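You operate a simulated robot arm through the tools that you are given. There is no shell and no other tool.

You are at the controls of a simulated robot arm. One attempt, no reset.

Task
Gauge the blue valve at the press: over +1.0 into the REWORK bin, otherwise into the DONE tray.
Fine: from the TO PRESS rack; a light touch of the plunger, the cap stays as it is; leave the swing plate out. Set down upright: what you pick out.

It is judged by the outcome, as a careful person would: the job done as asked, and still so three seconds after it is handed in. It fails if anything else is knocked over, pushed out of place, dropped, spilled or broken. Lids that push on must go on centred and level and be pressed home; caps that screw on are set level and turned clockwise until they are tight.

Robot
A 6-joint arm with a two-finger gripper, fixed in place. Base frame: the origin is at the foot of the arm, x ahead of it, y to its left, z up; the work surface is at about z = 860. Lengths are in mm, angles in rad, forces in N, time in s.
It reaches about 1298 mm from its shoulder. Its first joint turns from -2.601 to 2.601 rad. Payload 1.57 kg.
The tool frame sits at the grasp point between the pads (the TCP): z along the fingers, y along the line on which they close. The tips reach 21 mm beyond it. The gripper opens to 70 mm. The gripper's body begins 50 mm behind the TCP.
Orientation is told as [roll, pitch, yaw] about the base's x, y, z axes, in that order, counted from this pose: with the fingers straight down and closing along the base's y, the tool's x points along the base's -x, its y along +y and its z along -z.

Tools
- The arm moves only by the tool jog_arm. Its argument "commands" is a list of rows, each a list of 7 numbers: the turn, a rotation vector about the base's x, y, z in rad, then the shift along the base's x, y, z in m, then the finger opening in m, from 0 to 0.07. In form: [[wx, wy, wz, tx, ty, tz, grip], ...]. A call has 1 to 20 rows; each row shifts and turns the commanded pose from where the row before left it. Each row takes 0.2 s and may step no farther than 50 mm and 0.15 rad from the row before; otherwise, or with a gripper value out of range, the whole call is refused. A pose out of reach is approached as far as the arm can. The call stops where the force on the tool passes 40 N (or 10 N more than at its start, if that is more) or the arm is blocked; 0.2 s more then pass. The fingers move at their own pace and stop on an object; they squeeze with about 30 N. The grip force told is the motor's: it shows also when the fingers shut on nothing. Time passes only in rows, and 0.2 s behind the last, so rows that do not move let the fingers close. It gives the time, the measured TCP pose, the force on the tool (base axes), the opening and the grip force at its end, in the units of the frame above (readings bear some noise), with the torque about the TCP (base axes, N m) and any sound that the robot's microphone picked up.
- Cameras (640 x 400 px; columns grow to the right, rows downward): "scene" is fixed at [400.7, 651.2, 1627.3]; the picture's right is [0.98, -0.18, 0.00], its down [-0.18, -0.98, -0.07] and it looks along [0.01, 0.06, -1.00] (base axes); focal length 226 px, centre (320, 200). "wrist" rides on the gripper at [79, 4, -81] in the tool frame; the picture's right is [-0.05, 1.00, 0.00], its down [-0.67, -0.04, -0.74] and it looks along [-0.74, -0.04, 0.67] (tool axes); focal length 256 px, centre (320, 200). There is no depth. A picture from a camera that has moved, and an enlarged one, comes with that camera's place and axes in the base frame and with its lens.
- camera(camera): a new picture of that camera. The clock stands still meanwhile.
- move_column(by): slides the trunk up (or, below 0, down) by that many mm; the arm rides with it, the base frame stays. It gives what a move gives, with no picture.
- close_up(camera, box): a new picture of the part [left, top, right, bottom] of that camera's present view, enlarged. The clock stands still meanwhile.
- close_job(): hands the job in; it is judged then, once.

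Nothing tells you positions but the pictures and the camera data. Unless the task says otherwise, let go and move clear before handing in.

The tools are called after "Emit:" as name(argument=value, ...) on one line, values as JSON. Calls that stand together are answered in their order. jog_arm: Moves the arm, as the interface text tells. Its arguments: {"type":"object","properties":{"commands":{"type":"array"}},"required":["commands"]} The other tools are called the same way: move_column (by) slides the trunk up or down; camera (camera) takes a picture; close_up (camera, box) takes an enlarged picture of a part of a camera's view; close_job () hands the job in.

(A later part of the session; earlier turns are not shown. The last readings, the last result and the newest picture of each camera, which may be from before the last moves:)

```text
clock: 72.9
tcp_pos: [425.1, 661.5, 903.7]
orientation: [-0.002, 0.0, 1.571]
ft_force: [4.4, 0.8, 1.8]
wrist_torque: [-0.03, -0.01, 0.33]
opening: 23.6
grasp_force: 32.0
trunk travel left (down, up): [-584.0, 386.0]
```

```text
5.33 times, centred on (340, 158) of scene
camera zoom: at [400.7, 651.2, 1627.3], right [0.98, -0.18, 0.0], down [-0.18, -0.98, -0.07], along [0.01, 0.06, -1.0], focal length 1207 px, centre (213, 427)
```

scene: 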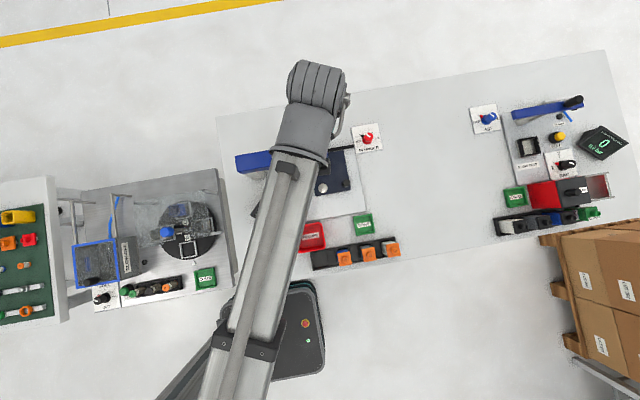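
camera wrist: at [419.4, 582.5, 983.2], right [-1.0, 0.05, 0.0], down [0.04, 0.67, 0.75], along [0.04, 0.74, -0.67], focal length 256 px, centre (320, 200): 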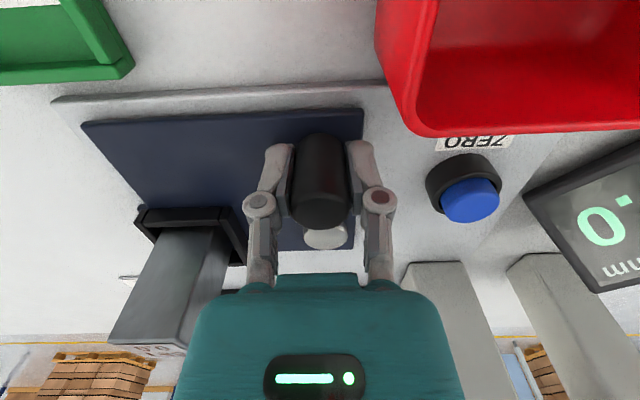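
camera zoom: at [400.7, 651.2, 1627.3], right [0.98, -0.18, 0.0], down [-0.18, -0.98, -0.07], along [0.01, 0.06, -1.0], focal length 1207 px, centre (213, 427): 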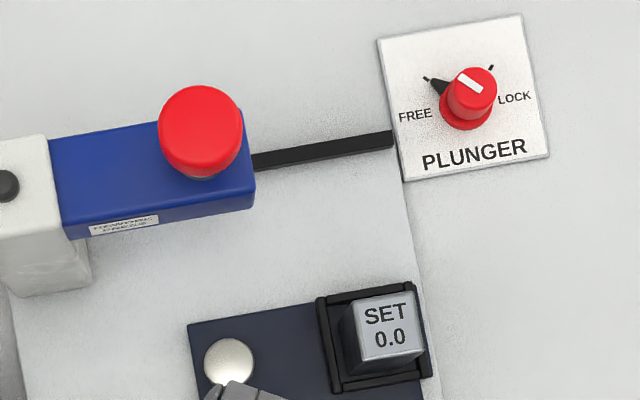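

The plate is back out exactly where it was and SET stands upright. I'll release the knob, rise, and return to SET at the nest.

Emit:
jog_arm(commands=[[0, 0, 0, 0, 0, 0, 0.03], [0, 0, 0, 0, 0, 0, 0.045], [0, 0, 0, 0, 0, 0, 0.045]])

Emit:
move_column(by=100)

Emit:
jog_arm(commands=[[0, 0, 0, 0.03, 0.024, 0, 0.06], [0, 0, 0, 0.03, 0.024, 0, 0.07], [0, 0, 0, 0.0295, 0.0242, 0, 0.07], [0, 0, 0, 0, 0, 0, 0.07], [0, 0, 0, 0, 0, 0, 0.07]])

Emit:
camera(camera="wrist")

```text
clock: 73.7
tcp_pos: [425.1, 661.1, 902.6]
orientation: [0.001, 0.0, 1.57]
ft_force: [0.1, -0.2, -0.3]
wrist_torque: [-0.01, -0.02, 0.01]
opening: 45.2
grasp_force: 0.0
trunk travel left (down, up): [-584.0, 386.0]
```

```text
clock: 75.1
tcp_pos: [425.5, 660.2, 1001.9]
orientation: [0.0, 0.0, 1.572]
ft_force: [0.4, 0.7, 0.0]
wrist_torque: [0.01, 0.01, 0.0]
opening: 44.9
grasp_force: 0.0
trunk travel left (down, up): [-684.0, 286.0]
```

```text
clock: 76.3
tcp_pos: [514.2, 731.9, 1003.2]
orientation: [0.0, -0.001, 1.57]
ft_force: [0.3, 0.5, 0.3]
wrist_torque: [0.0, 0.01, 0.01]
opening: 69.7
grasp_force: 0.1
trunk travel left (down, up): [-684.0, 286.0]
```

```text
taken
camera wrist: at [508.5, 653.9, 1083.3], right [-1.0, 0.05, 0.0], down [0.04, 0.67, 0.74], along [0.04, 0.74, -0.67], focal length 256 px, centre (320, 200)
```

wrist: 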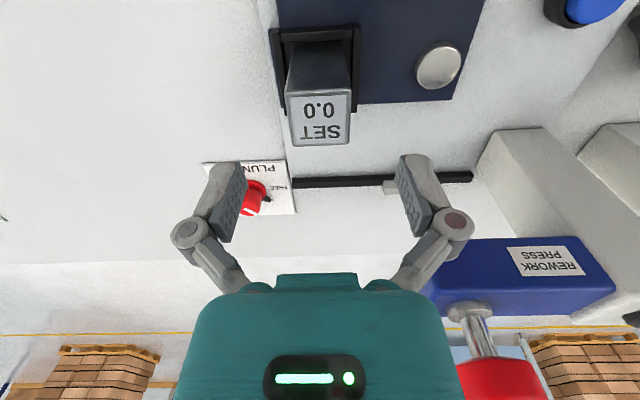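

Emit:
jog_arm(commands=[[0, 0, 0, 0.0007, 0.0015, 0, 0.07], [0, 0, 0, 0, 0, 0, 0.07]])

Emit:
move_column(by=-74)

Emit:
camera(camera="wrist")

```text
clock: 76.9
tcp_pos: [515.5, 734.8, 1002.4]
orientation: [0.0, -0.001, 1.569]
ft_force: [0.5, -0.3, 0.3]
wrist_torque: [0.01, 0.01, -0.02]
opening: 69.9
grasp_force: 0.0
trunk travel left (down, up): [-684.0, 286.0]
```

```text
clock: 78.0
tcp_pos: [515.4, 734.2, 929.7]
orientation: [-0.001, -0.001, 1.571]
ft_force: [-0.5, 0.0, 1.3]
wrist_torque: [-0.03, -0.01, -0.01]
opening: 70.2
grasp_force: 0.0
trunk travel left (down, up): [-610.0, 360.0]
```

```text
taken
camera wrist: at [509.4, 655.6, 1009.3], right [-1.0, 0.05, 0.0], down [0.04, 0.67, 0.74], along [0.04, 0.74, -0.67], focal length 256 px, centre (320, 200)
```

wrist: 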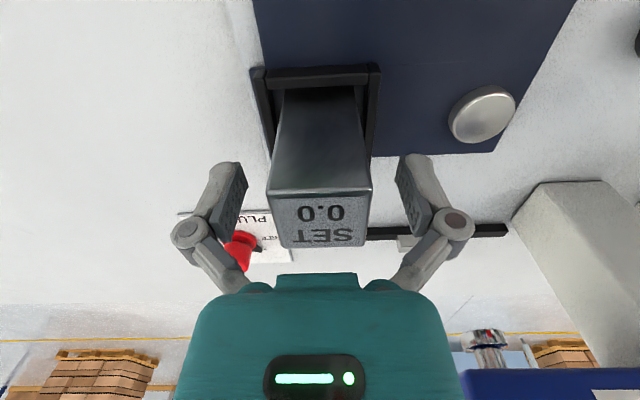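

Emit:
jog_arm(commands=[[0, 0, 0, 0, 0, 0, 0.055], [0, 0, 0, 0, 0, 0, 0.045], [0, 0, 0, 0, 0, 0, 0.038], [0, 0, 0, 0, 0, 0, 0.03], [0, 0, 0, 0, 0, 0, 0.03]])

Emit:
move_column(by=92)

Emit:
jog_arm(commands=[[0, 0, 0, -0.0235, -0.038, 0, 0.03], [0, 0, 0, -0.0235, -0.038, 0, 0.03], [0, 0, 0, -0.0235, -0.038, 0, 0.03], [0, 0, 0, -0.0235, -0.038, 0, 0.03], [0, 0, 0, -0.0235, -0.038, 0, 0.03], [0, 0, 0, -0.0226, -0.0371, 0, 0.03], [0, 0, 0, 0, 0, 0, 0.03], [0, 0, 0, 0, 0, 0, 0.03]])

Emit:
camera(camera="wrist")

```text
clock: 79.2
tcp_pos: [515.4, 733.7, 929.7]
orientation: [-0.001, 0.0, 1.57]
ft_force: [0.0, 0.3, 1.2]
wrist_torque: [-0.02, 0.13, 0.03]
opening: 35.8
grasp_force: 30.2
trunk travel left (down, up): [-610.0, 360.0]
```

```text
clock: 80.5
tcp_pos: [515.4, 733.4, 1021.2]
orientation: [-0.001, -0.001, 1.571]
ft_force: [0.1, 0.6, -2.7]
wrist_torque: [-0.03, -0.03, -0.01]
opening: 35.6
grasp_force: 30.1
trunk travel left (down, up): [-702.0, 268.0]
```

```text
clock: 82.2
tcp_pos: [374.9, 508.1, 1020.8]
orientation: [0.0, 0.0, 1.571]
ft_force: [0.4, 0.1, -4.0]
wrist_torque: [0.02, 0.0, -0.03]
opening: 35.6
grasp_force: 30.2
trunk travel left (down, up): [-702.0, 268.0]
```

```text
taken
camera wrist: at [368.8, 428.3, 1101.1], right [-1.0, 0.05, 0.0], down [0.04, 0.67, 0.74], along [0.04, 0.74, -0.67], focal length 256 px, centre (320, 200)
```

wrist: 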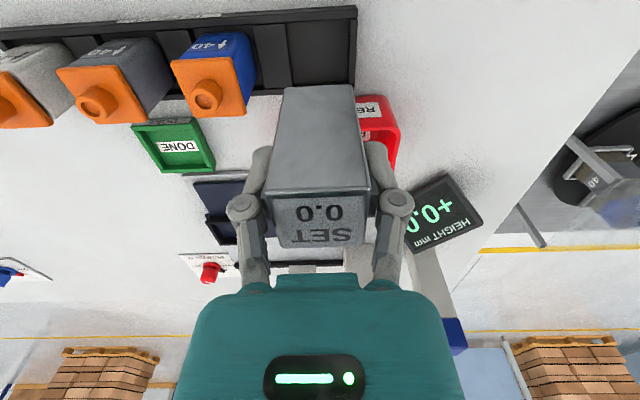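

Emit:
jog_arm(commands=[[0, 0, 0, 0.0004, 0.0002, 0, 0.03], [0, 0, 0, 0, 0, 0, 0.03]])

Emit:
move_column(by=-76)

Emit:
close_up(camera="wrist", box=[180, 20, 460, 220])

```text
clock: 82.8
tcp_pos: [375.1, 507.8, 1021.0]
orientation: [0.0, 0.0, 1.57]
ft_force: [-0.4, -0.1, -2.1]
wrist_torque: [0.05, -0.04, -0.01]
opening: 35.8
grasp_force: 30.5
trunk travel left (down, up): [-702.0, 268.0]
```

```text
clock: 84.0
tcp_pos: [375.1, 507.3, 945.9]
orientation: [0.001, -0.001, 1.57]
ft_force: [-0.1, 0.3, -2.3]
wrist_torque: [-0.01, 0.04, -0.02]
opening: 35.7
grasp_force: 30.0
trunk travel left (down, up): [-626.0, 344.0]
```

```text
2.00 times, centred on (320, 120) of wrist
camera zoom: at [369.2, 428.3, 1025.2], right [-1.0, 0.05, 0.0], down [0.04, 0.67, 0.74], along [0.04, 0.74, -0.67], focal length 512 px, centre (320, 360)
```

zoom: 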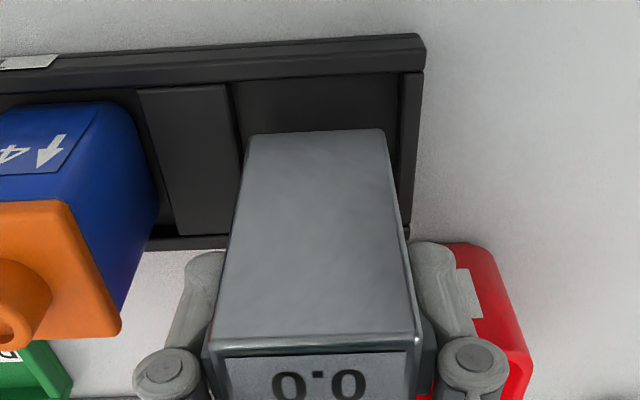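

The block lines up with its slot. I'll lower it in, finishing with small steps.

Emit:
move_column(by=-21)

Emit:
move_column(by=-2)

Emit:
move_column(by=-1)

Emit:
close_up(camera="wrist", box=[180, 20, 460, 220])

```text
clock: 84.7
tcp_pos: [374.9, 506.8, 922.1]
orientation: [0.001, 0.001, 1.571]
ft_force: [1.1, 0.2, -2.4]
wrist_torque: [0.04, 0.01, -0.02]
opening: 35.5
grasp_force: 30.0
trunk travel left (down, up): [-605.0, 365.0]
```

```text
clock: 85.2
tcp_pos: [375.6, 507.4, 921.5]
orientation: [-0.001, 0.0, 1.57]
ft_force: [0.2, 0.3, -2.1]
wrist_torque: [0.02, 0.0, -0.01]
opening: 35.6
grasp_force: 29.5
trunk travel left (down, up): [-603.0, 367.0]
```

```text
clock: 85.7
tcp_pos: [375.1, 507.0, 921.2]
orientation: [0.0, 0.0, 1.57]
ft_force: [0.5, -0.2, -3.3]
wrist_torque: [-0.01, 0.04, 0.02]
opening: 35.8
grasp_force: 29.8
trunk travel left (down, up): [-602.0, 368.0]
```

```text
2.00 times, centred on (320, 120) of wrist
camera zoom: at [369.3, 428.4, 1001.2], right [-1.0, 0.05, 0.0], down [0.04, 0.67, 0.74], along [0.04, 0.74, -0.67], focal length 512 px, centre (320, 360)
```

zoom: 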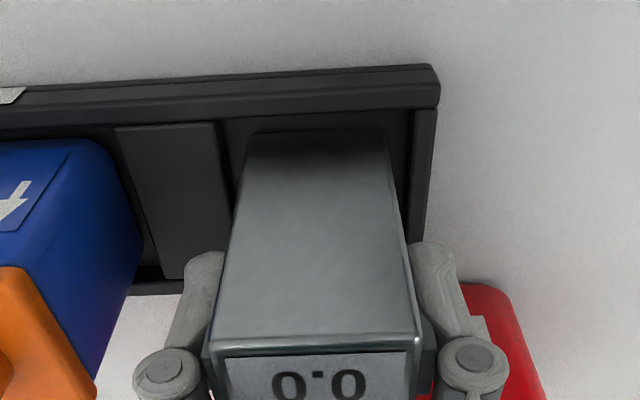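

Emit:
move_column(by=-1)

Emit:
move_column(by=-0.5)

Emit:
move_column(by=-0.5)

```text
clock: 86.2
tcp_pos: [376.1, 506.5, 917.9]
orientation: [0.0, 0.0, 1.571]
ft_force: [-1.0, -1.6, -3.2]
wrist_torque: [-0.02, 0.0, 0.0]
opening: 35.4
grasp_force: 29.8
trunk travel left (down, up): [-601.0, 369.0]
```

```text
clock: 86.7
tcp_pos: [374.6, 506.4, 919.2]
orientation: [0.0, -0.001, 1.57]
ft_force: [0.0, -0.8, -3.2]
wrist_torque: [-0.01, 0.01, 0.0]
opening: 35.6
grasp_force: 29.4
trunk travel left (down, up): [-601.0, 369.0]
```

```text
clock: 87.2
tcp_pos: [375.2, 507.0, 919.4]
orientation: [0.0, 0.0, 1.57]
ft_force: [1.4, 0.3, 3.2]
wrist_torque: [0.01, 0.07, -0.01]
opening: 35.7
grasp_force: 29.9
trunk travel left (down, up): [-600.0, 370.0]
```

Seated (force just changed sign). I'll release and rise.

Emit:
jog_arm(commands=[[0, 0, 0, 0, 0, 0, 0.04], [0, 0, 0, 0, 0, 0, 0.05], [0, 0, 0, 0, 0, 0, 0.06], [0, 0, 0, 0, 0, 0, 0.066], [0, 0, 0, 0, 0, 0, 0.066]])

Emit:
move_column(by=70)

Emit:
camera(camera="wrist")

Emit:
close_up(camera="wrist", box=[120, 0, 400, 200])

```text
clock: 88.4
tcp_pos: [374.1, 506.8, 919.0]
orientation: [0.0, -0.001, 1.572]
ft_force: [0.9, -0.1, -1.0]
wrist_torque: [-0.02, 0.0, 0.04]
opening: 65.9
grasp_force: 0.0
trunk travel left (down, up): [-600.0, 370.0]
```

```text
clock: 89.5
tcp_pos: [375.9, 506.5, 989.1]
orientation: [-0.001, 0.002, 1.57]
ft_force: [0.3, 1.5, 0.3]
wrist_torque: [0.0, 0.01, 0.03]
opening: 65.9
grasp_force: 0.1
trunk travel left (down, up): [-670.0, 300.0]
```

```text
taken
camera wrist: at [369.2, 428.4, 1069.2], right [-1.0, 0.05, 0.0], down [0.04, 0.67, 0.74], along [0.04, 0.74, -0.67], focal length 256 px, centre (320, 200)
```

wrist: 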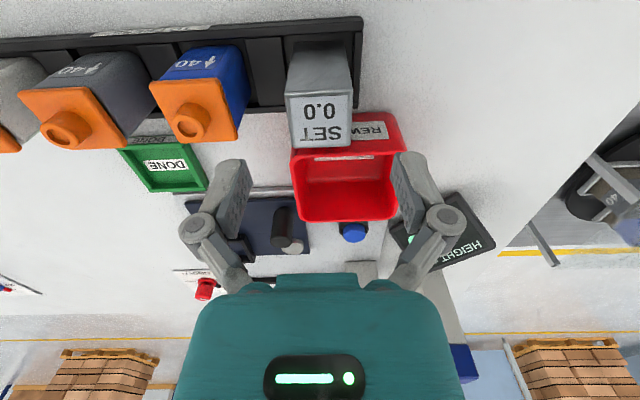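

```text
2.00 times, centred on (260, 100) of wrist
camera zoom: at [369.2, 428.4, 1069.2], right [-1.0, 0.05, 0.0], down [0.04, 0.67, 0.74], along [0.04, 0.74, -0.67], focal length 512 px, centre (440, 400)
```

zoom: 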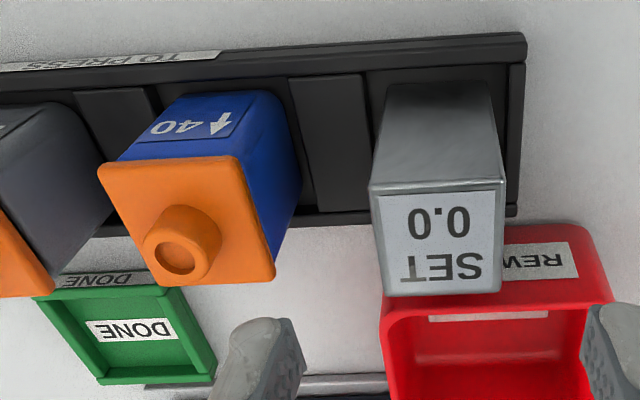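

SET is back in its slot. Next I'll move above the blue valve (about +77 mm in x) and inspect it closely.

Emit:
jog_arm(commands=[[0, 0, 0, 0.026, 0, 0, 0.07], [0, 0, 0, 0.026, 0, 0, 0.07], [0, 0, 0, 0.025, 0, 0, 0.07], [0, 0, 0, 0, 0, 0, 0.07]])

Emit:
camera(camera="wrist")

Emit:
close_up(camera="wrist", box=[220, 10, 420, 160])

Emit:
close_up(camera="scene", box=[220, 180, 420, 290])

```text
clock: 90.5
tcp_pos: [452.5, 506.0, 989.6]
orientation: [0.002, -0.003, 1.571]
ft_force: [0.2, -0.4, -0.1]
wrist_torque: [-0.02, -0.02, 0.0]
opening: 69.9
grasp_force: 0.1
trunk travel left (down, up): [-670.0, 300.0]
```

```text
taken
camera wrist: at [446.4, 428.4, 1069.2], right [-1.0, 0.05, 0.0], down [0.04, 0.67, 0.74], along [0.04, 0.74, -0.67], focal length 256 px, centre (320, 200)
```

wrist: 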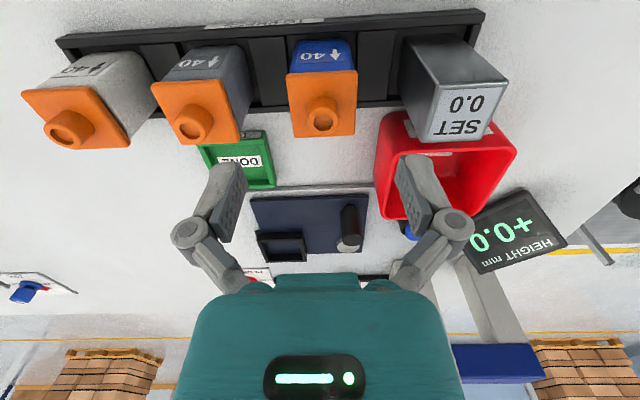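

```text
2.67 times, centred on (320, 85) of wrist
camera zoom: at [446.4, 428.4, 1069.2], right [-1.0, 0.05, 0.0], down [0.04, 0.67, 0.74], along [0.04, 0.74, -0.67], focal length 683 px, centre (320, 507)
```

zoom: 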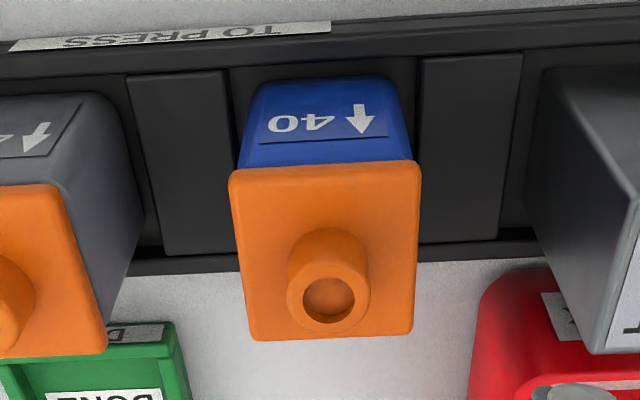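

```text
3.20 times, centred on (320, 235) of scene
camera zoom: at [400.7, 651.2, 1627.3], right [0.98, -0.18, 0.0], down [-0.18, -0.98, -0.07], along [0.01, 0.06, -1.0], focal length 724 px, centre (320, 88)
```

zoom: 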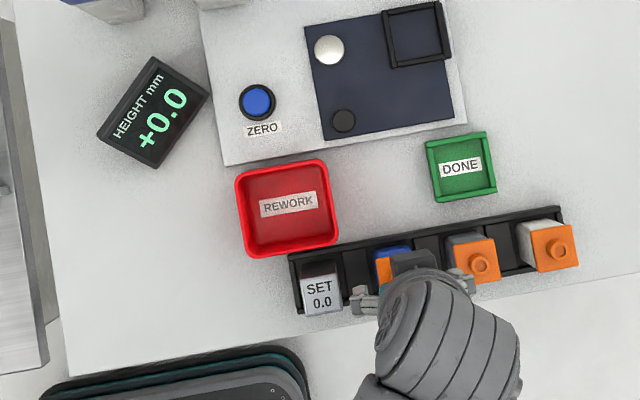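

Before grasping I need to know the cap overhang and where the cap's lower edge is. I'll zoom in more.

Emit:
close_up(camera="wrist", box=[275, 25, 375, 90])

Emit:
close_up(camera="wrist", box=[275, 75, 375, 145])

Emit:
close_up(camera="wrist", box=[10, 30, 260, 160])

```text
6.15 times, centred on (325, 58) of wrist
camera zoom: at [446.4, 428.4, 1069.2], right [-1.0, 0.05, 0.0], down [0.04, 0.67, 0.74], along [0.04, 0.74, -0.67], focal length 1575 px, centre (289, 1077)
```

zoom: 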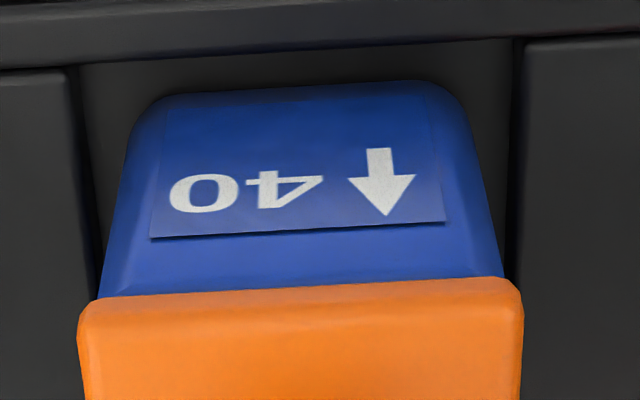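

```text
5.71 times, centred on (325, 110) of wrist
camera zoom: at [446.4, 428.4, 1069.2], right [-1.0, 0.05, 0.0], down [0.04, 0.67, 0.74], along [0.04, 0.74, -0.67], focal length 1463 px, centre (291, 714)
```

zoom: 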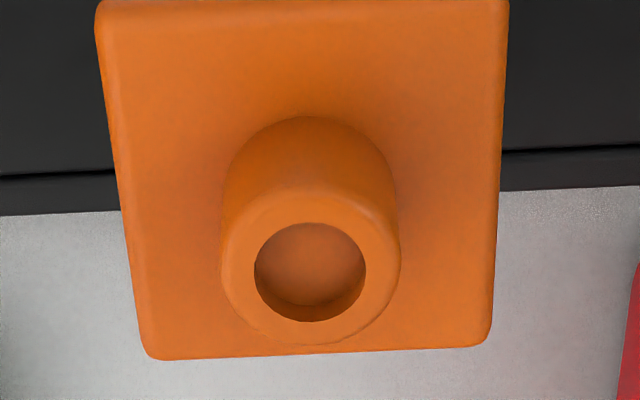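

```text
2.56 times, centred on (135, 95) of wrist
camera zoom: at [446.4, 428.4, 1069.2], right [-1.0, 0.05, 0.0], down [0.04, 0.67, 0.74], along [0.04, 0.74, -0.67], focal length 655 px, centre (794, 469)
```

zoom: 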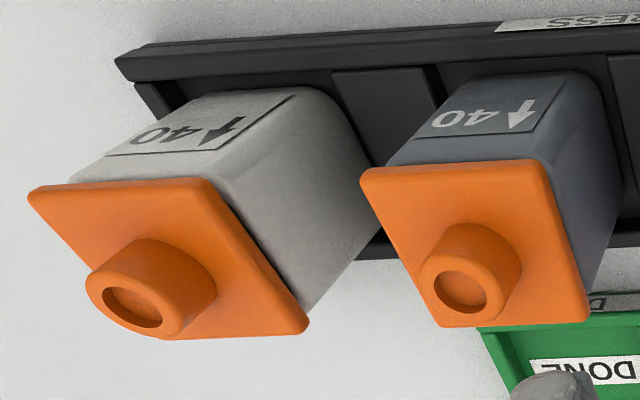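

The cap is a thin plate overhanging the body by about 2 mm a side, underside near z=922, and the body runs from about 864 to 922. I'll grip low on the body with the pads wholly under the cap. First I'll centre on the valve and lower partway.

Emit:
jog_arm(commands=[[0, 0, 0, -0.0018, -0.0017, 0, 0.07], [0, 0, 0, 0, 0, 0, 0.07]])

Emit:
move_column(by=-60)

Emit:
camera(camera="wrist")

Emit:
close_up(camera="wrist", box=[180, 80, 460, 280])

```text
clock: 91.1
tcp_pos: [451.1, 504.4, 988.1]
orientation: [-0.001, 0.001, 1.57]
ft_force: [-0.3, 0.3, 0.4]
wrist_torque: [-0.01, 0.03, 0.0]
opening: 69.9
grasp_force: 0.1
trunk travel left (down, up): [-670.0, 300.0]
```

```text
clock: 92.1
tcp_pos: [450.6, 504.7, 929.2]
orientation: [0.0, 0.001, 1.572]
ft_force: [-0.4, -0.2, 0.7]
wrist_torque: [0.0, -0.01, 0.01]
opening: 69.9
grasp_force: 0.0
trunk travel left (down, up): [-610.0, 360.0]
```

```text
taken
camera wrist: at [444.4, 426.8, 1009.3], right [-1.0, 0.05, 0.0], down [0.04, 0.67, 0.74], along [0.04, 0.74, -0.67], focal length 256 px, centre (320, 200)
```

wrist: 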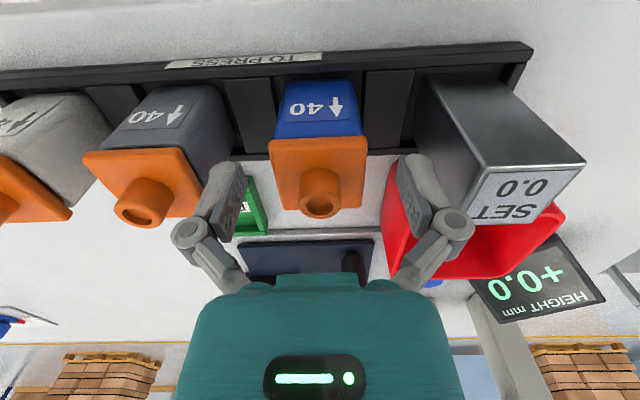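

```text
2.00 times, centred on (320, 180) of wrist
camera zoom: at [444.4, 426.8, 1009.3], right [-1.0, 0.05, 0.0], down [0.04, 0.67, 0.74], along [0.04, 0.74, -0.67], focal length 512 px, centre (320, 240)
```

zoom: 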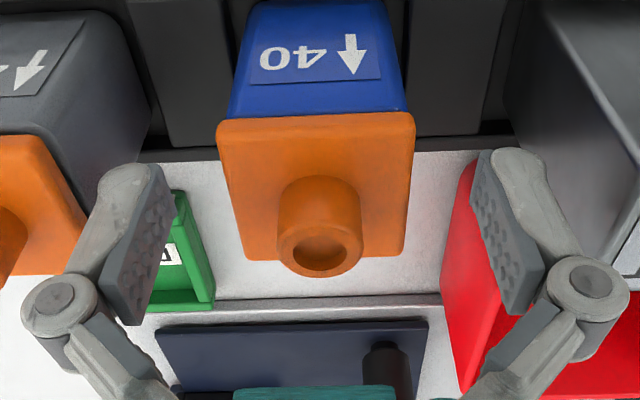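

Emit:
move_column(by=-16)

Emit:
close_up(camera="wrist", box=[180, 80, 460, 280])

Emit:
close_up(camera="scene", box=[300, 220, 420, 280])

```text
clock: 92.7
tcp_pos: [450.1, 504.9, 913.5]
orientation: [0.0, 0.0, 1.572]
ft_force: [0.7, 0.3, -0.3]
wrist_torque: [0.03, 0.01, 0.02]
opening: 70.1
grasp_force: 0.1
trunk travel left (down, up): [-594.0, 376.0]
```

```text
2.00 times, centred on (320, 180) of wrist
camera zoom: at [444.4, 426.8, 993.3], right [-1.0, 0.05, 0.0], down [0.04, 0.67, 0.74], along [0.04, 0.74, -0.67], focal length 512 px, centre (320, 240)
```

zoom: 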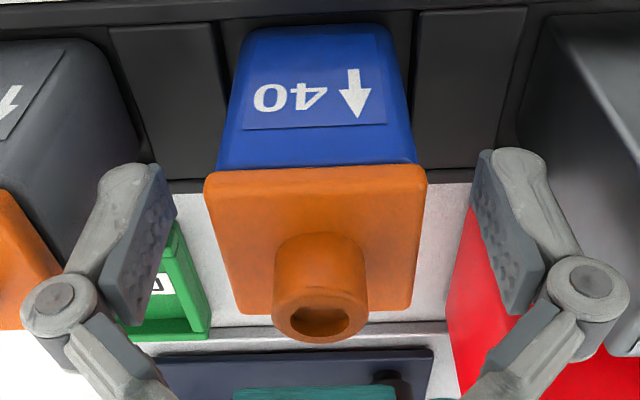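

```text
5.33 times, centred on (360, 250) of scene
camera zoom: at [400.7, 651.2, 1627.3], right [0.98, -0.18, 0.0], down [-0.18, -0.98, -0.07], along [0.01, 0.06, -1.0], focal length 1207 px, centre (107, -67)
```

zoom: 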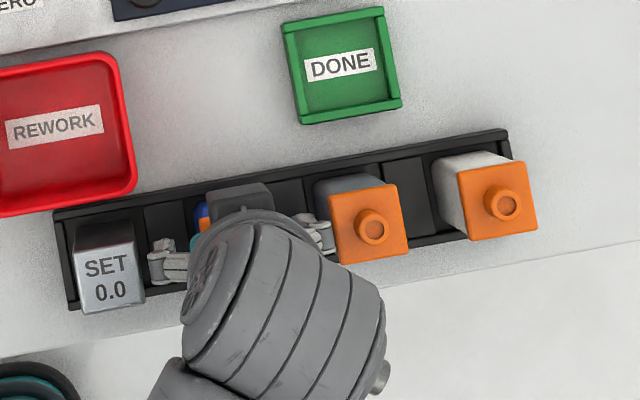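

Emit:
close_up(camera="wrist", box=[370, 140, 470, 250])

Emit:
close_up(camera="wrist", box=[180, 140, 280, 250])

```text
3.64 times, centred on (420, 195) of wrist
camera zoom: at [444.4, 426.8, 993.3], right [-1.0, 0.05, 0.0], down [0.04, 0.67, 0.74], along [0.04, 0.74, -0.67], focal length 931 px, centre (-44, 218)
```

zoom: 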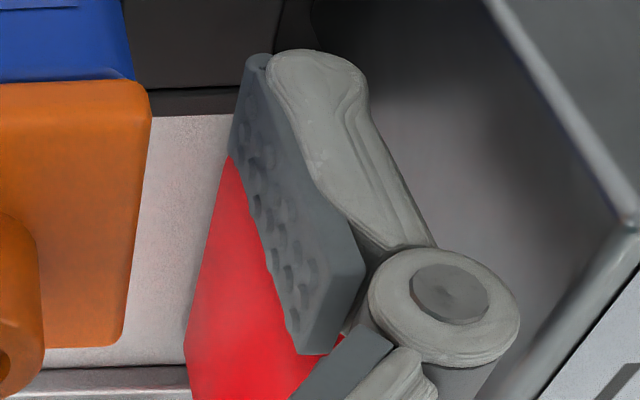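

```text
3.64 times, centred on (230, 195) of wrist
camera zoom: at [444.4, 426.8, 993.3], right [-1.0, 0.05, 0.0], down [0.04, 0.67, 0.74], along [0.04, 0.74, -0.67], focal length 931 px, centre (647, 218)
```

zoom: 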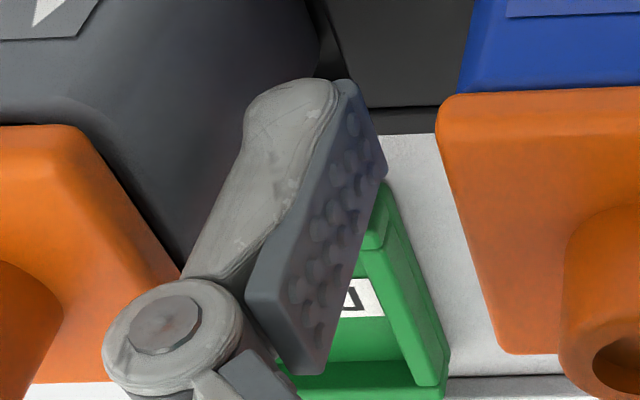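

The finger pads are shorter than I feared: when gripping they span roughly TCP+10 to TCP-22, so at TCP z of 905 they sit fully under the cap with the palm clear of the boss. I'll lower to 905 and close.

Emit:
move_column(by=-8)

Emit:
jog_arm(commands=[[0, 0, 0, 0, 0, 0, 0.06], [0, 0, 0, 0, 0, 0, 0.05], [0, 0, 0, 0, 0, 0, 0.045]])

Emit:
close_up(camera="wrist", box=[180, 80, 460, 280])

```text
clock: 93.3
tcp_pos: [450.1, 505.9, 905.2]
orientation: [-0.001, -0.001, 1.571]
ft_force: [-0.3, -0.6, 0.1]
wrist_torque: [-0.01, -0.02, 0.01]
opening: 69.8
grasp_force: 0.1
trunk travel left (down, up): [-586.0, 384.0]
```

```text
clock: 94.1
tcp_pos: [450.9, 505.0, 904.9]
orientation: [0.0, 0.0, 1.57]
ft_force: [1.0, 0.0, -0.5]
wrist_torque: [0.01, -0.02, -0.02]
opening: 45.0
grasp_force: 0.1
trunk travel left (down, up): [-586.0, 384.0]
```

```text
2.00 times, centred on (320, 180) of wrist
camera zoom: at [444.5, 426.9, 985.3], right [-1.0, 0.05, 0.0], down [0.04, 0.67, 0.74], along [0.04, 0.74, -0.67], focal length 512 px, centre (320, 240)
```

zoom: 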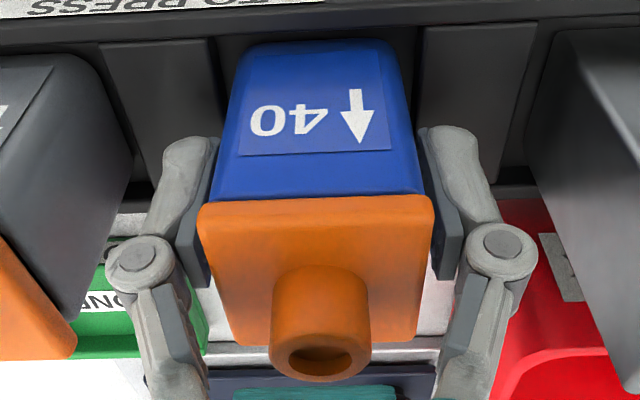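

Emit:
close_up(camera="wrist", box=[350, 130, 440, 240])

Emit:
close_up(camera="wrist", box=[210, 130, 300, 240])

```text
3.64 times, centred on (395, 185) of wrist
camera zoom: at [444.5, 426.9, 985.3], right [-1.0, 0.05, 0.0], down [0.04, 0.67, 0.74], along [0.04, 0.74, -0.67], focal length 931 px, centre (47, 254)
```

zoom: 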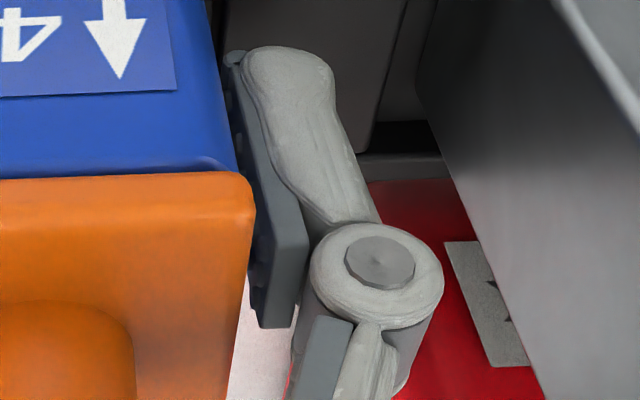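

```text
3.64 times, centred on (255, 185) of wrist
camera zoom: at [444.5, 426.9, 985.3], right [-1.0, 0.05, 0.0], down [0.04, 0.67, 0.74], along [0.04, 0.74, -0.67], focal length 931 px, centre (556, 254)
```

zoom: 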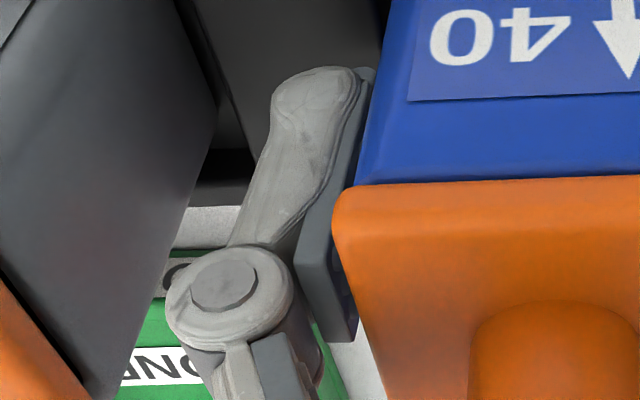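

Pads are clearly below the cap. I'll go 3 mm lower for margin, then close onto the body.

Emit:
move_column(by=-3)

Emit:
jog_arm(commands=[[0, 0, 0, 0, 0, 0, 0.042], [0, 0, 0, 0, 0, 0, 0.038], [0, 0, 0, 0, 0, 0, 0.035], [0, 0, 0, 0, 0, 0, 0.03], [0, 0, 0, 0, 0, 0, 0.03]])

Emit:
close_up(camera="wrist", box=[180, 80, 460, 280])

Emit:
close_up(camera="wrist", box=[350, 130, 440, 240])

```text
clock: 94.6
tcp_pos: [451.8, 505.2, 902.6]
orientation: [0.0, 0.002, 1.57]
ft_force: [-0.1, 0.1, 0.8]
wrist_torque: [-0.01, -0.01, -0.02]
opening: 45.1
grasp_force: 0.0
trunk travel left (down, up): [-583.0, 387.0]
```

```text
clock: 95.8
tcp_pos: [450.6, 504.9, 902.5]
orientation: [0.001, -0.001, 1.569]
ft_force: [0.2, 0.8, 2.7]
wrist_torque: [0.01, 0.01, -0.01]
opening: 39.3
grasp_force: 30.3
trunk travel left (down, up): [-583.0, 387.0]
```

```text
2.00 times, centred on (320, 180) of wrist
camera zoom: at [444.5, 426.8, 982.4], right [-1.0, 0.05, 0.0], down [0.04, 0.67, 0.74], along [0.04, 0.74, -0.67], focal length 512 px, centre (320, 240)
```

zoom: 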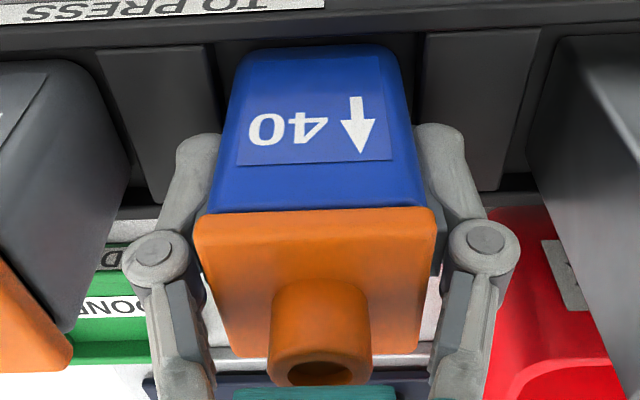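

```text
3.64 times, centred on (395, 185) of wrist
camera zoom: at [444.5, 426.8, 982.4], right [-1.0, 0.05, 0.0], down [0.04, 0.67, 0.74], along [0.04, 0.74, -0.67], focal length 931 px, centre (47, 254)
```

zoom: 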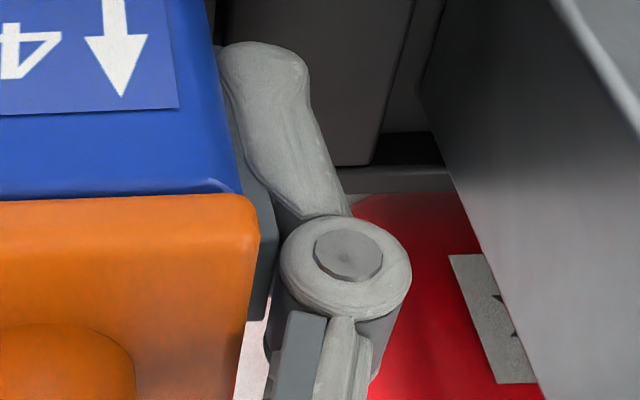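

The grip stopped at 39.3 mm; I need to tell whether the pads hold the body or touch the cap edge. I'll zoom in hard.

Emit:
close_up(camera="wrist", box=[362, 140, 402, 200])

Emit:
close_up(camera="wrist", box=[245, 140, 285, 200])

Emit:
close_up(camera="wrist", box=[365, 180, 405, 240])

```text
6.67 times, centred on (382, 170) of wrist
camera zoom: at [444.5, 426.8, 982.4], right [-1.0, 0.05, 0.0], down [0.04, 0.67, 0.74], along [0.04, 0.74, -0.67], focal length 1707 px, centre (-93, 400)
```

zoom: 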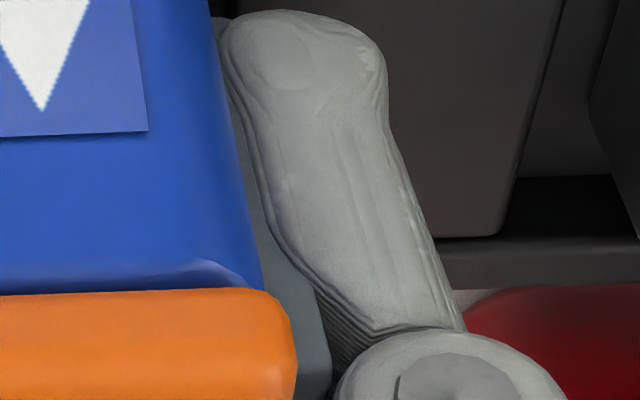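

```text
6.67 times, centred on (265, 170) of wrist
camera zoom: at [444.5, 426.8, 982.4], right [-1.0, 0.05, 0.0], down [0.04, 0.67, 0.74], along [0.04, 0.74, -0.67], focal length 1707 px, centre (687, 400)
```

zoom: 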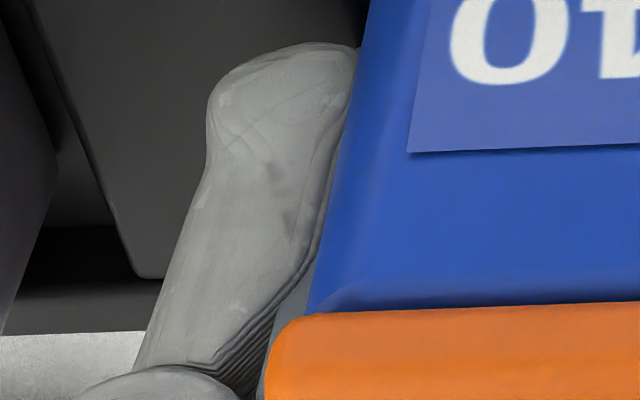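

```text
6.67 times, centred on (385, 210) of wrist
camera zoom: at [444.5, 426.8, 982.4], right [-1.0, 0.05, 0.0], down [0.04, 0.67, 0.74], along [0.04, 0.74, -0.67], focal length 1707 px, centre (-113, 133)
```

zoom: 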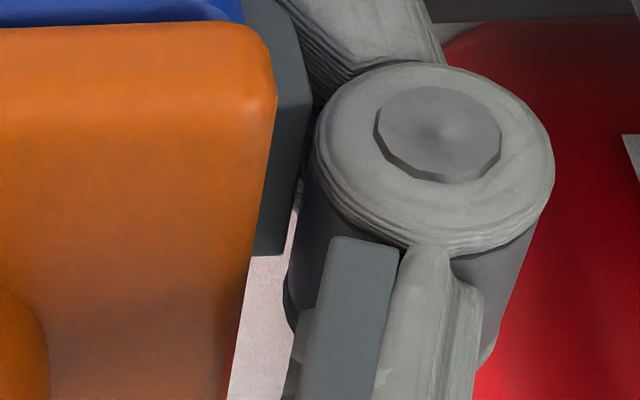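

Emit:
close_up(camera="scene", box=[375, 235, 407, 262])

Emit:
close_up(camera="scene", box=[308, 240, 348, 275])

```text
14.81 times, centred on (391, 248) of scene
camera zoom: at [400.7, 651.2, 1627.3], right [0.98, -0.18, 0.0], down [-0.18, -0.98, -0.07], along [0.01, 0.06, -1.0], focal length 3353 px, centre (-732, -518)
```

zoom: 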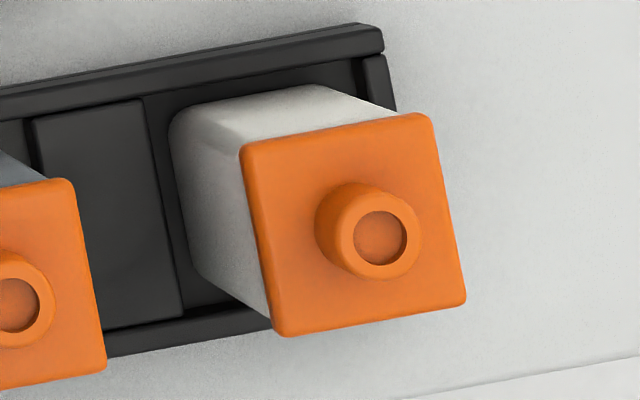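

```text
11.43 times, centred on (328, 258) of scene
camera zoom: at [400.7, 651.2, 1627.3], right [0.98, -0.18, 0.0], down [-0.18, -0.98, -0.07], along [0.01, 0.06, -1.0], focal length 2586 px, centre (229, -457)
```

zoom: 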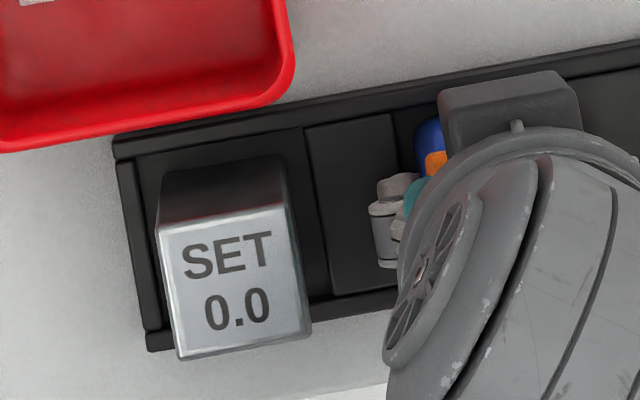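

Comparing depths, body and cap turn out to be the same width (about 40 mm), and the pads sit below the cap, so I'm holding the body. I'll lift a little and check.

Emit:
move_column(by=8)

Emit:
close_up(camera="wrist", box=[180, 80, 460, 280])

```text
clock: 96.4
tcp_pos: [450.1, 505.7, 910.1]
orientation: [0.0, 0.001, 1.57]
ft_force: [0.7, -0.2, -1.0]
wrist_torque: [0.02, 0.03, 0.04]
opening: 39.2
grasp_force: 29.5
trunk travel left (down, up): [-591.0, 379.0]
```

```text
2.00 times, centred on (320, 180) of wrist
camera zoom: at [444.6, 426.9, 990.2], right [-1.0, 0.05, 0.0], down [0.04, 0.67, 0.74], along [0.04, 0.74, -0.67], focal length 512 px, centre (320, 240)
```

zoom: 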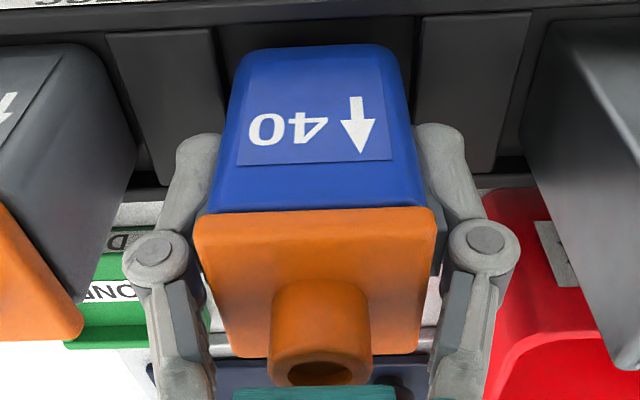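

The valve lifts cleanly with cap and body unchanged relative to each other. I'll raise it and carry it to the nest.

Emit:
move_column(by=92)

Emit:
jog_arm(commands=[[0, 0, 0, 0.0108, 0.0382, 0, 0.03], [0, 0, 0, 0.0108, 0.0382, 0, 0.03], [0, 0, 0, 0.0108, 0.0382, 0, 0.03], [0, 0, 0, 0.0108, 0.0382, 0, 0.03], [0, 0, 0, 0.0108, 0.0382, 0, 0.03], [0, 0, 0, 0.0106, 0.0381, 0, 0.03], [0, 0, 0, 0, 0, 0, 0.03], [0, 0, 0, 0, 0, 0, 0.03]])

Emit:
camera(camera="wrist")

```text
clock: 97.6
tcp_pos: [451.9, 505.2, 1001.0]
orientation: [0.0, 0.0, 1.571]
ft_force: [0.4, -0.5, -1.0]
wrist_torque: [-0.01, -0.04, -0.02]
opening: 39.3
grasp_force: 30.0
trunk travel left (down, up): [-683.0, 287.0]
```

```text
clock: 99.4
tcp_pos: [515.2, 736.1, 1002.2]
orientation: [0.0, 0.001, 1.572]
ft_force: [0.0, 0.3, -2.0]
wrist_torque: [0.0, 0.03, -0.01]
opening: 39.1
grasp_force: 29.8
trunk travel left (down, up): [-683.0, 287.0]
```

```text
taken
camera wrist: at [509.5, 656.8, 1082.3], right [-1.0, 0.05, 0.0], down [0.04, 0.67, 0.74], along [0.04, 0.74, -0.67], focal length 256 px, centre (320, 200)
```

wrist: 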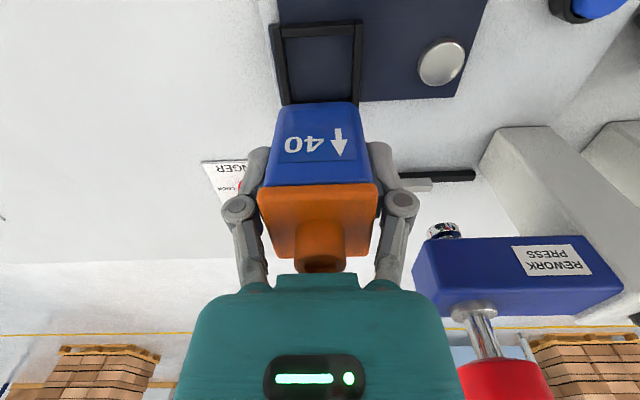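

Emit:
jog_arm(commands=[[0, 0, 0, -0.0003, -0.0006, 0, 0.03], [0, 0, 0, 0, 0, 0, 0.03]])

Emit:
move_column(by=-76)

Emit:
close_up(camera="wrist", box=[220, 20, 480, 220])

```text
clock: 100.0
tcp_pos: [513.0, 733.8, 1001.7]
orientation: [0.001, -0.002, 1.57]
ft_force: [-1.0, -0.2, -0.8]
wrist_torque: [0.0, 0.0, -0.01]
opening: 39.2
grasp_force: 29.3
trunk travel left (down, up): [-683.0, 287.0]
```

```text
clock: 101.2
tcp_pos: [515.5, 734.4, 926.1]
orientation: [0.0, 0.0, 1.572]
ft_force: [0.2, 0.9, 0.0]
wrist_torque: [0.02, 0.01, 0.02]
opening: 39.6
grasp_force: 30.1
trunk travel left (down, up): [-607.0, 363.0]
```

```text
2.00 times, centred on (350, 120) of wrist
camera zoom: at [509.0, 655.9, 1006.2], right [-1.0, 0.05, 0.0], down [0.04, 0.67, 0.74], along [0.04, 0.74, -0.67], focal length 512 px, centre (260, 360)
```

zoom: 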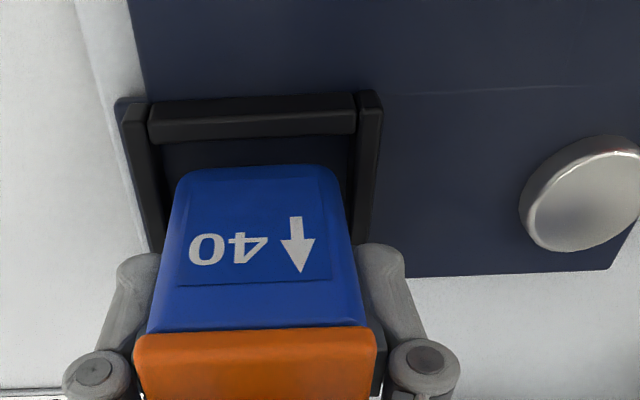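

Centred on the nest. I'll lower into it, finishing with fine steps.

Emit:
move_column(by=-11)

Emit:
close_up(camera="wrist", box=[220, 20, 480, 220])

Emit:
move_column(by=-1.5)

Emit:
move_column(by=-0.7)

```text
clock: 101.8
tcp_pos: [515.9, 734.0, 913.9]
orientation: [0.0, 0.0, 1.571]
ft_force: [0.6, -0.8, -2.0]
wrist_torque: [0.02, 0.02, 0.0]
opening: 39.4
grasp_force: 30.5
trunk travel left (down, up): [-596.0, 374.0]
```

```text
2.00 times, centred on (350, 120) of wrist
camera zoom: at [509.0, 655.9, 995.2], right [-1.0, 0.05, 0.0], down [0.04, 0.67, 0.74], along [0.04, 0.74, -0.67], focal length 512 px, centre (260, 360)
```

zoom: 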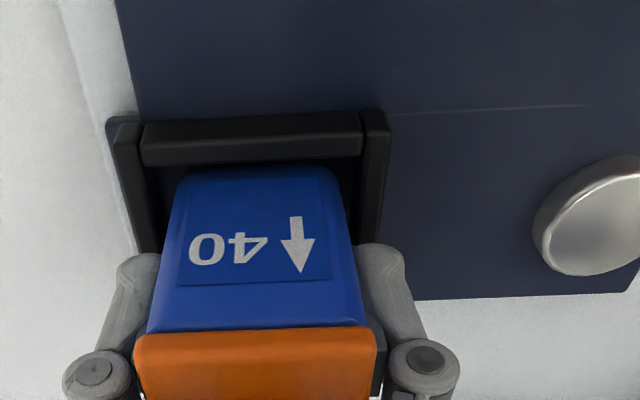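

```text
clock: 102.3
tcp_pos: [515.1, 734.4, 914.0]
orientation: [0.001, -0.001, 1.571]
ft_force: [-0.1, 0.4, -1.7]
wrist_torque: [0.04, 0.0, -0.01]
opening: 39.1
grasp_force: 29.7
trunk travel left (down, up): [-595.0, 375.0]
```

```text
clock: 102.8
tcp_pos: [514.7, 734.1, 912.0]
orientation: [0.0, -0.001, 1.571]
ft_force: [-1.1, 1.1, -2.0]
wrist_torque: [0.0, -0.02, 0.03]
opening: 39.6
grasp_force: 29.9
trunk travel left (down, up): [-594.0, 376.0]
```

Emit:
move_column(by=-0.7)

Emit:
move_column(by=-0.5)

Emit:
close_up(camera="wrist", box=[220, 20, 480, 220])

```text
clock: 103.3
tcp_pos: [515.0, 733.2, 912.2]
orientation: [0.001, 0.0, 1.571]
ft_force: [0.9, -0.2, 1.3]
wrist_torque: [-0.01, 0.01, 0.03]
opening: 39.0
grasp_force: 30.3
trunk travel left (down, up): [-593.0, 377.0]
```

```text
clock: 103.8
tcp_pos: [515.4, 734.6, 912.0]
orientation: [0.0, 0.0, 1.572]
ft_force: [1.7, 2.1, 8.3]
wrist_torque: [0.0, -0.01, 0.01]
opening: 39.2
grasp_force: 30.4
trunk travel left (down, up): [-593.0, 377.0]
```

```text
2.00 times, centred on (350, 120) of wrist
camera zoom: at [508.9, 655.8, 992.3], right [-1.0, 0.05, 0.0], down [0.04, 0.67, 0.75], along [0.04, 0.74, -0.67], focal length 512 px, centre (260, 360)
```

zoom: 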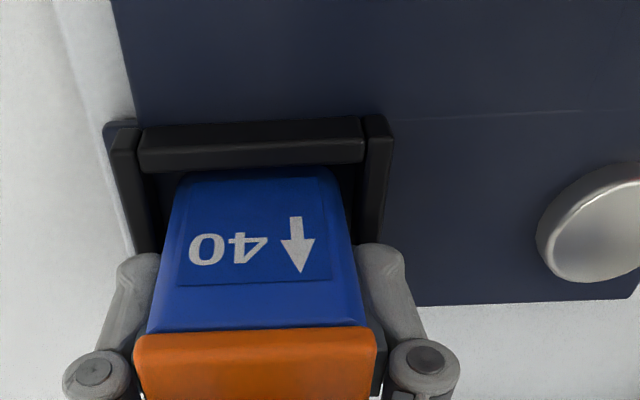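

Seated at about 8 N through the body. I'll relieve slightly and release.

Emit:
move_column(by=0.6)

Emit:
jog_arm(commands=[[0, 0, 0, 0, 0, 0, 0.042], [0, 0, 0, 0, 0, 0, 0.048], [0, 0, 0, 0, 0, 0, 0.055], [0, 0, 0, 0, 0, 0, 0.063], [0, 0, 0, 0, 0, 0, 0.068], [0, 0, 0, 0, 0, 0, 0.068]])

Emit:
camera(camera="wrist")

```text
clock: 104.3
tcp_pos: [514.6, 733.6, 910.8]
orientation: [0.0, 0.001, 1.572]
ft_force: [1.0, 0.8, 1.1]
wrist_torque: [0.03, -0.05, -0.02]
opening: 39.4
grasp_force: 29.8
trunk travel left (down, up): [-593.0, 377.0]
```

```text
clock: 105.7
tcp_pos: [515.0, 735.6, 912.0]
orientation: [0.002, 0.0, 1.571]
ft_force: [-0.6, 0.4, 0.8]
wrist_torque: [0.01, 0.05, 0.01]
opening: 68.0
grasp_force: 0.0
trunk travel left (down, up): [-593.0, 377.0]
```

```text
taken
camera wrist: at [509.0, 655.9, 992.4], right [-1.0, 0.05, 0.0], down [0.04, 0.67, 0.74], along [0.04, 0.74, -0.67], focal length 256 px, centre (320, 200)
```

wrist: 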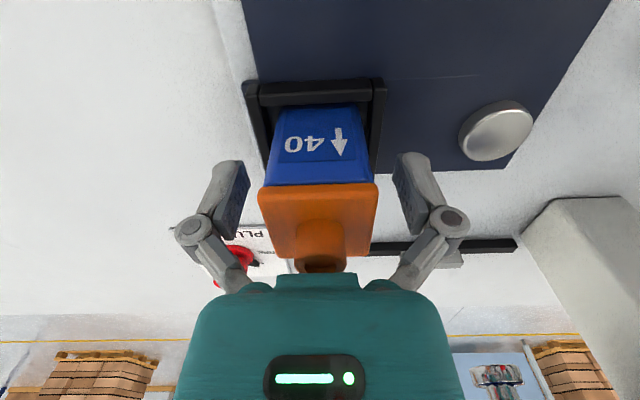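

Valve is upright in the nest. I'll rise and return to the handle knob with yaw 0.

Emit:
move_column(by=91)

Emit:
jog_arm(commands=[[0, 0, -0.1428, -0.008136, -0.00669, 0, 0.06], [0, 0, -0.1428, -0.008136, -0.00669, 0, 0.06], [0, 0, -0.1428, -0.008136, -0.00669, 0, 0.06], [0, 0, -0.1428, -0.008136, -0.00669, 0, 0.05], [0, 0, -0.1428, -0.008136, -0.00669, 0, 0.045], [0, 0, -0.1428, -0.008136, -0.00669, 0, 0.045], [0, 0, -0.1428, -0.008136, -0.00669, 0, 0.045], [0, 0, -0.1428, -0.008136, -0.00669, 0, 0.045], [0, 0, -0.1428, -0.008136, -0.00669, 0, 0.045], [0, 0, -0.1428, -0.008136, -0.00669, 0, 0.045], [0, 0, -0.1428, -0.008136, -0.00669, 0, 0.045], [0, 0, 0, 0, 0, 0, 0.045]])

Emit:
camera(camera="wrist")

Emit:
close_up(camera="scene", box=[280, 120, 400, 195])

```text
clock: 107.0
tcp_pos: [514.5, 733.9, 1003.0]
orientation: [-0.001, 0.001, 1.57]
ft_force: [-0.6, -0.3, 0.1]
wrist_torque: [0.0, 0.01, 0.05]
opening: 67.8
grasp_force: 0.0
trunk travel left (down, up): [-684.0, 286.0]
```

```text
clock: 109.6
tcp_pos: [426.2, 661.1, 1001.9]
orientation: [0.0, 0.0, -0.002]
ft_force: [-0.2, 0.3, 0.2]
wrist_torque: [0.03, -0.02, 0.0]
opening: 45.0
grasp_force: 0.0
trunk travel left (down, up): [-684.0, 286.0]
```

```text
taken
camera wrist: at [344.6, 665.7, 1083.5], right [0.05, 1.0, 0.0], down [0.67, -0.04, 0.74], along [0.74, -0.04, -0.67], focal length 256 px, centre (320, 200)
```

wrist: 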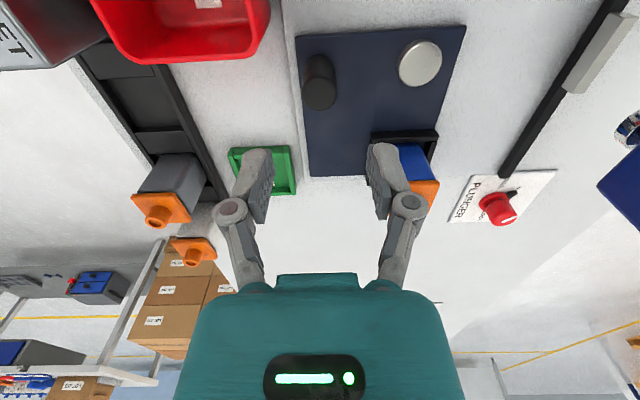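

```text
5.33 times, centred on (340, 158) of scene
camera zoom: at [400.7, 651.2, 1627.3], right [0.98, -0.18, 0.0], down [-0.18, -0.98, -0.07], along [0.01, 0.06, -1.0], focal length 1207 px, centre (213, 427)
```

zoom: 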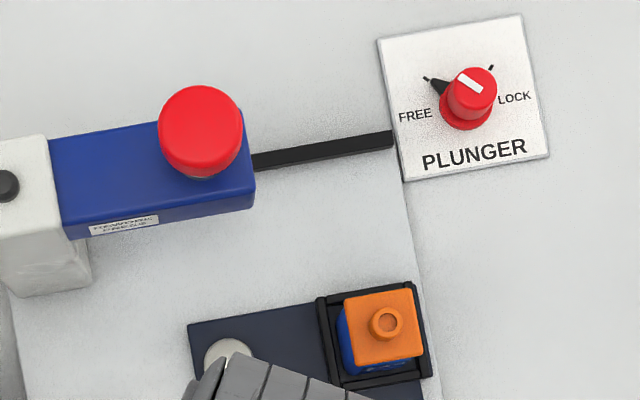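

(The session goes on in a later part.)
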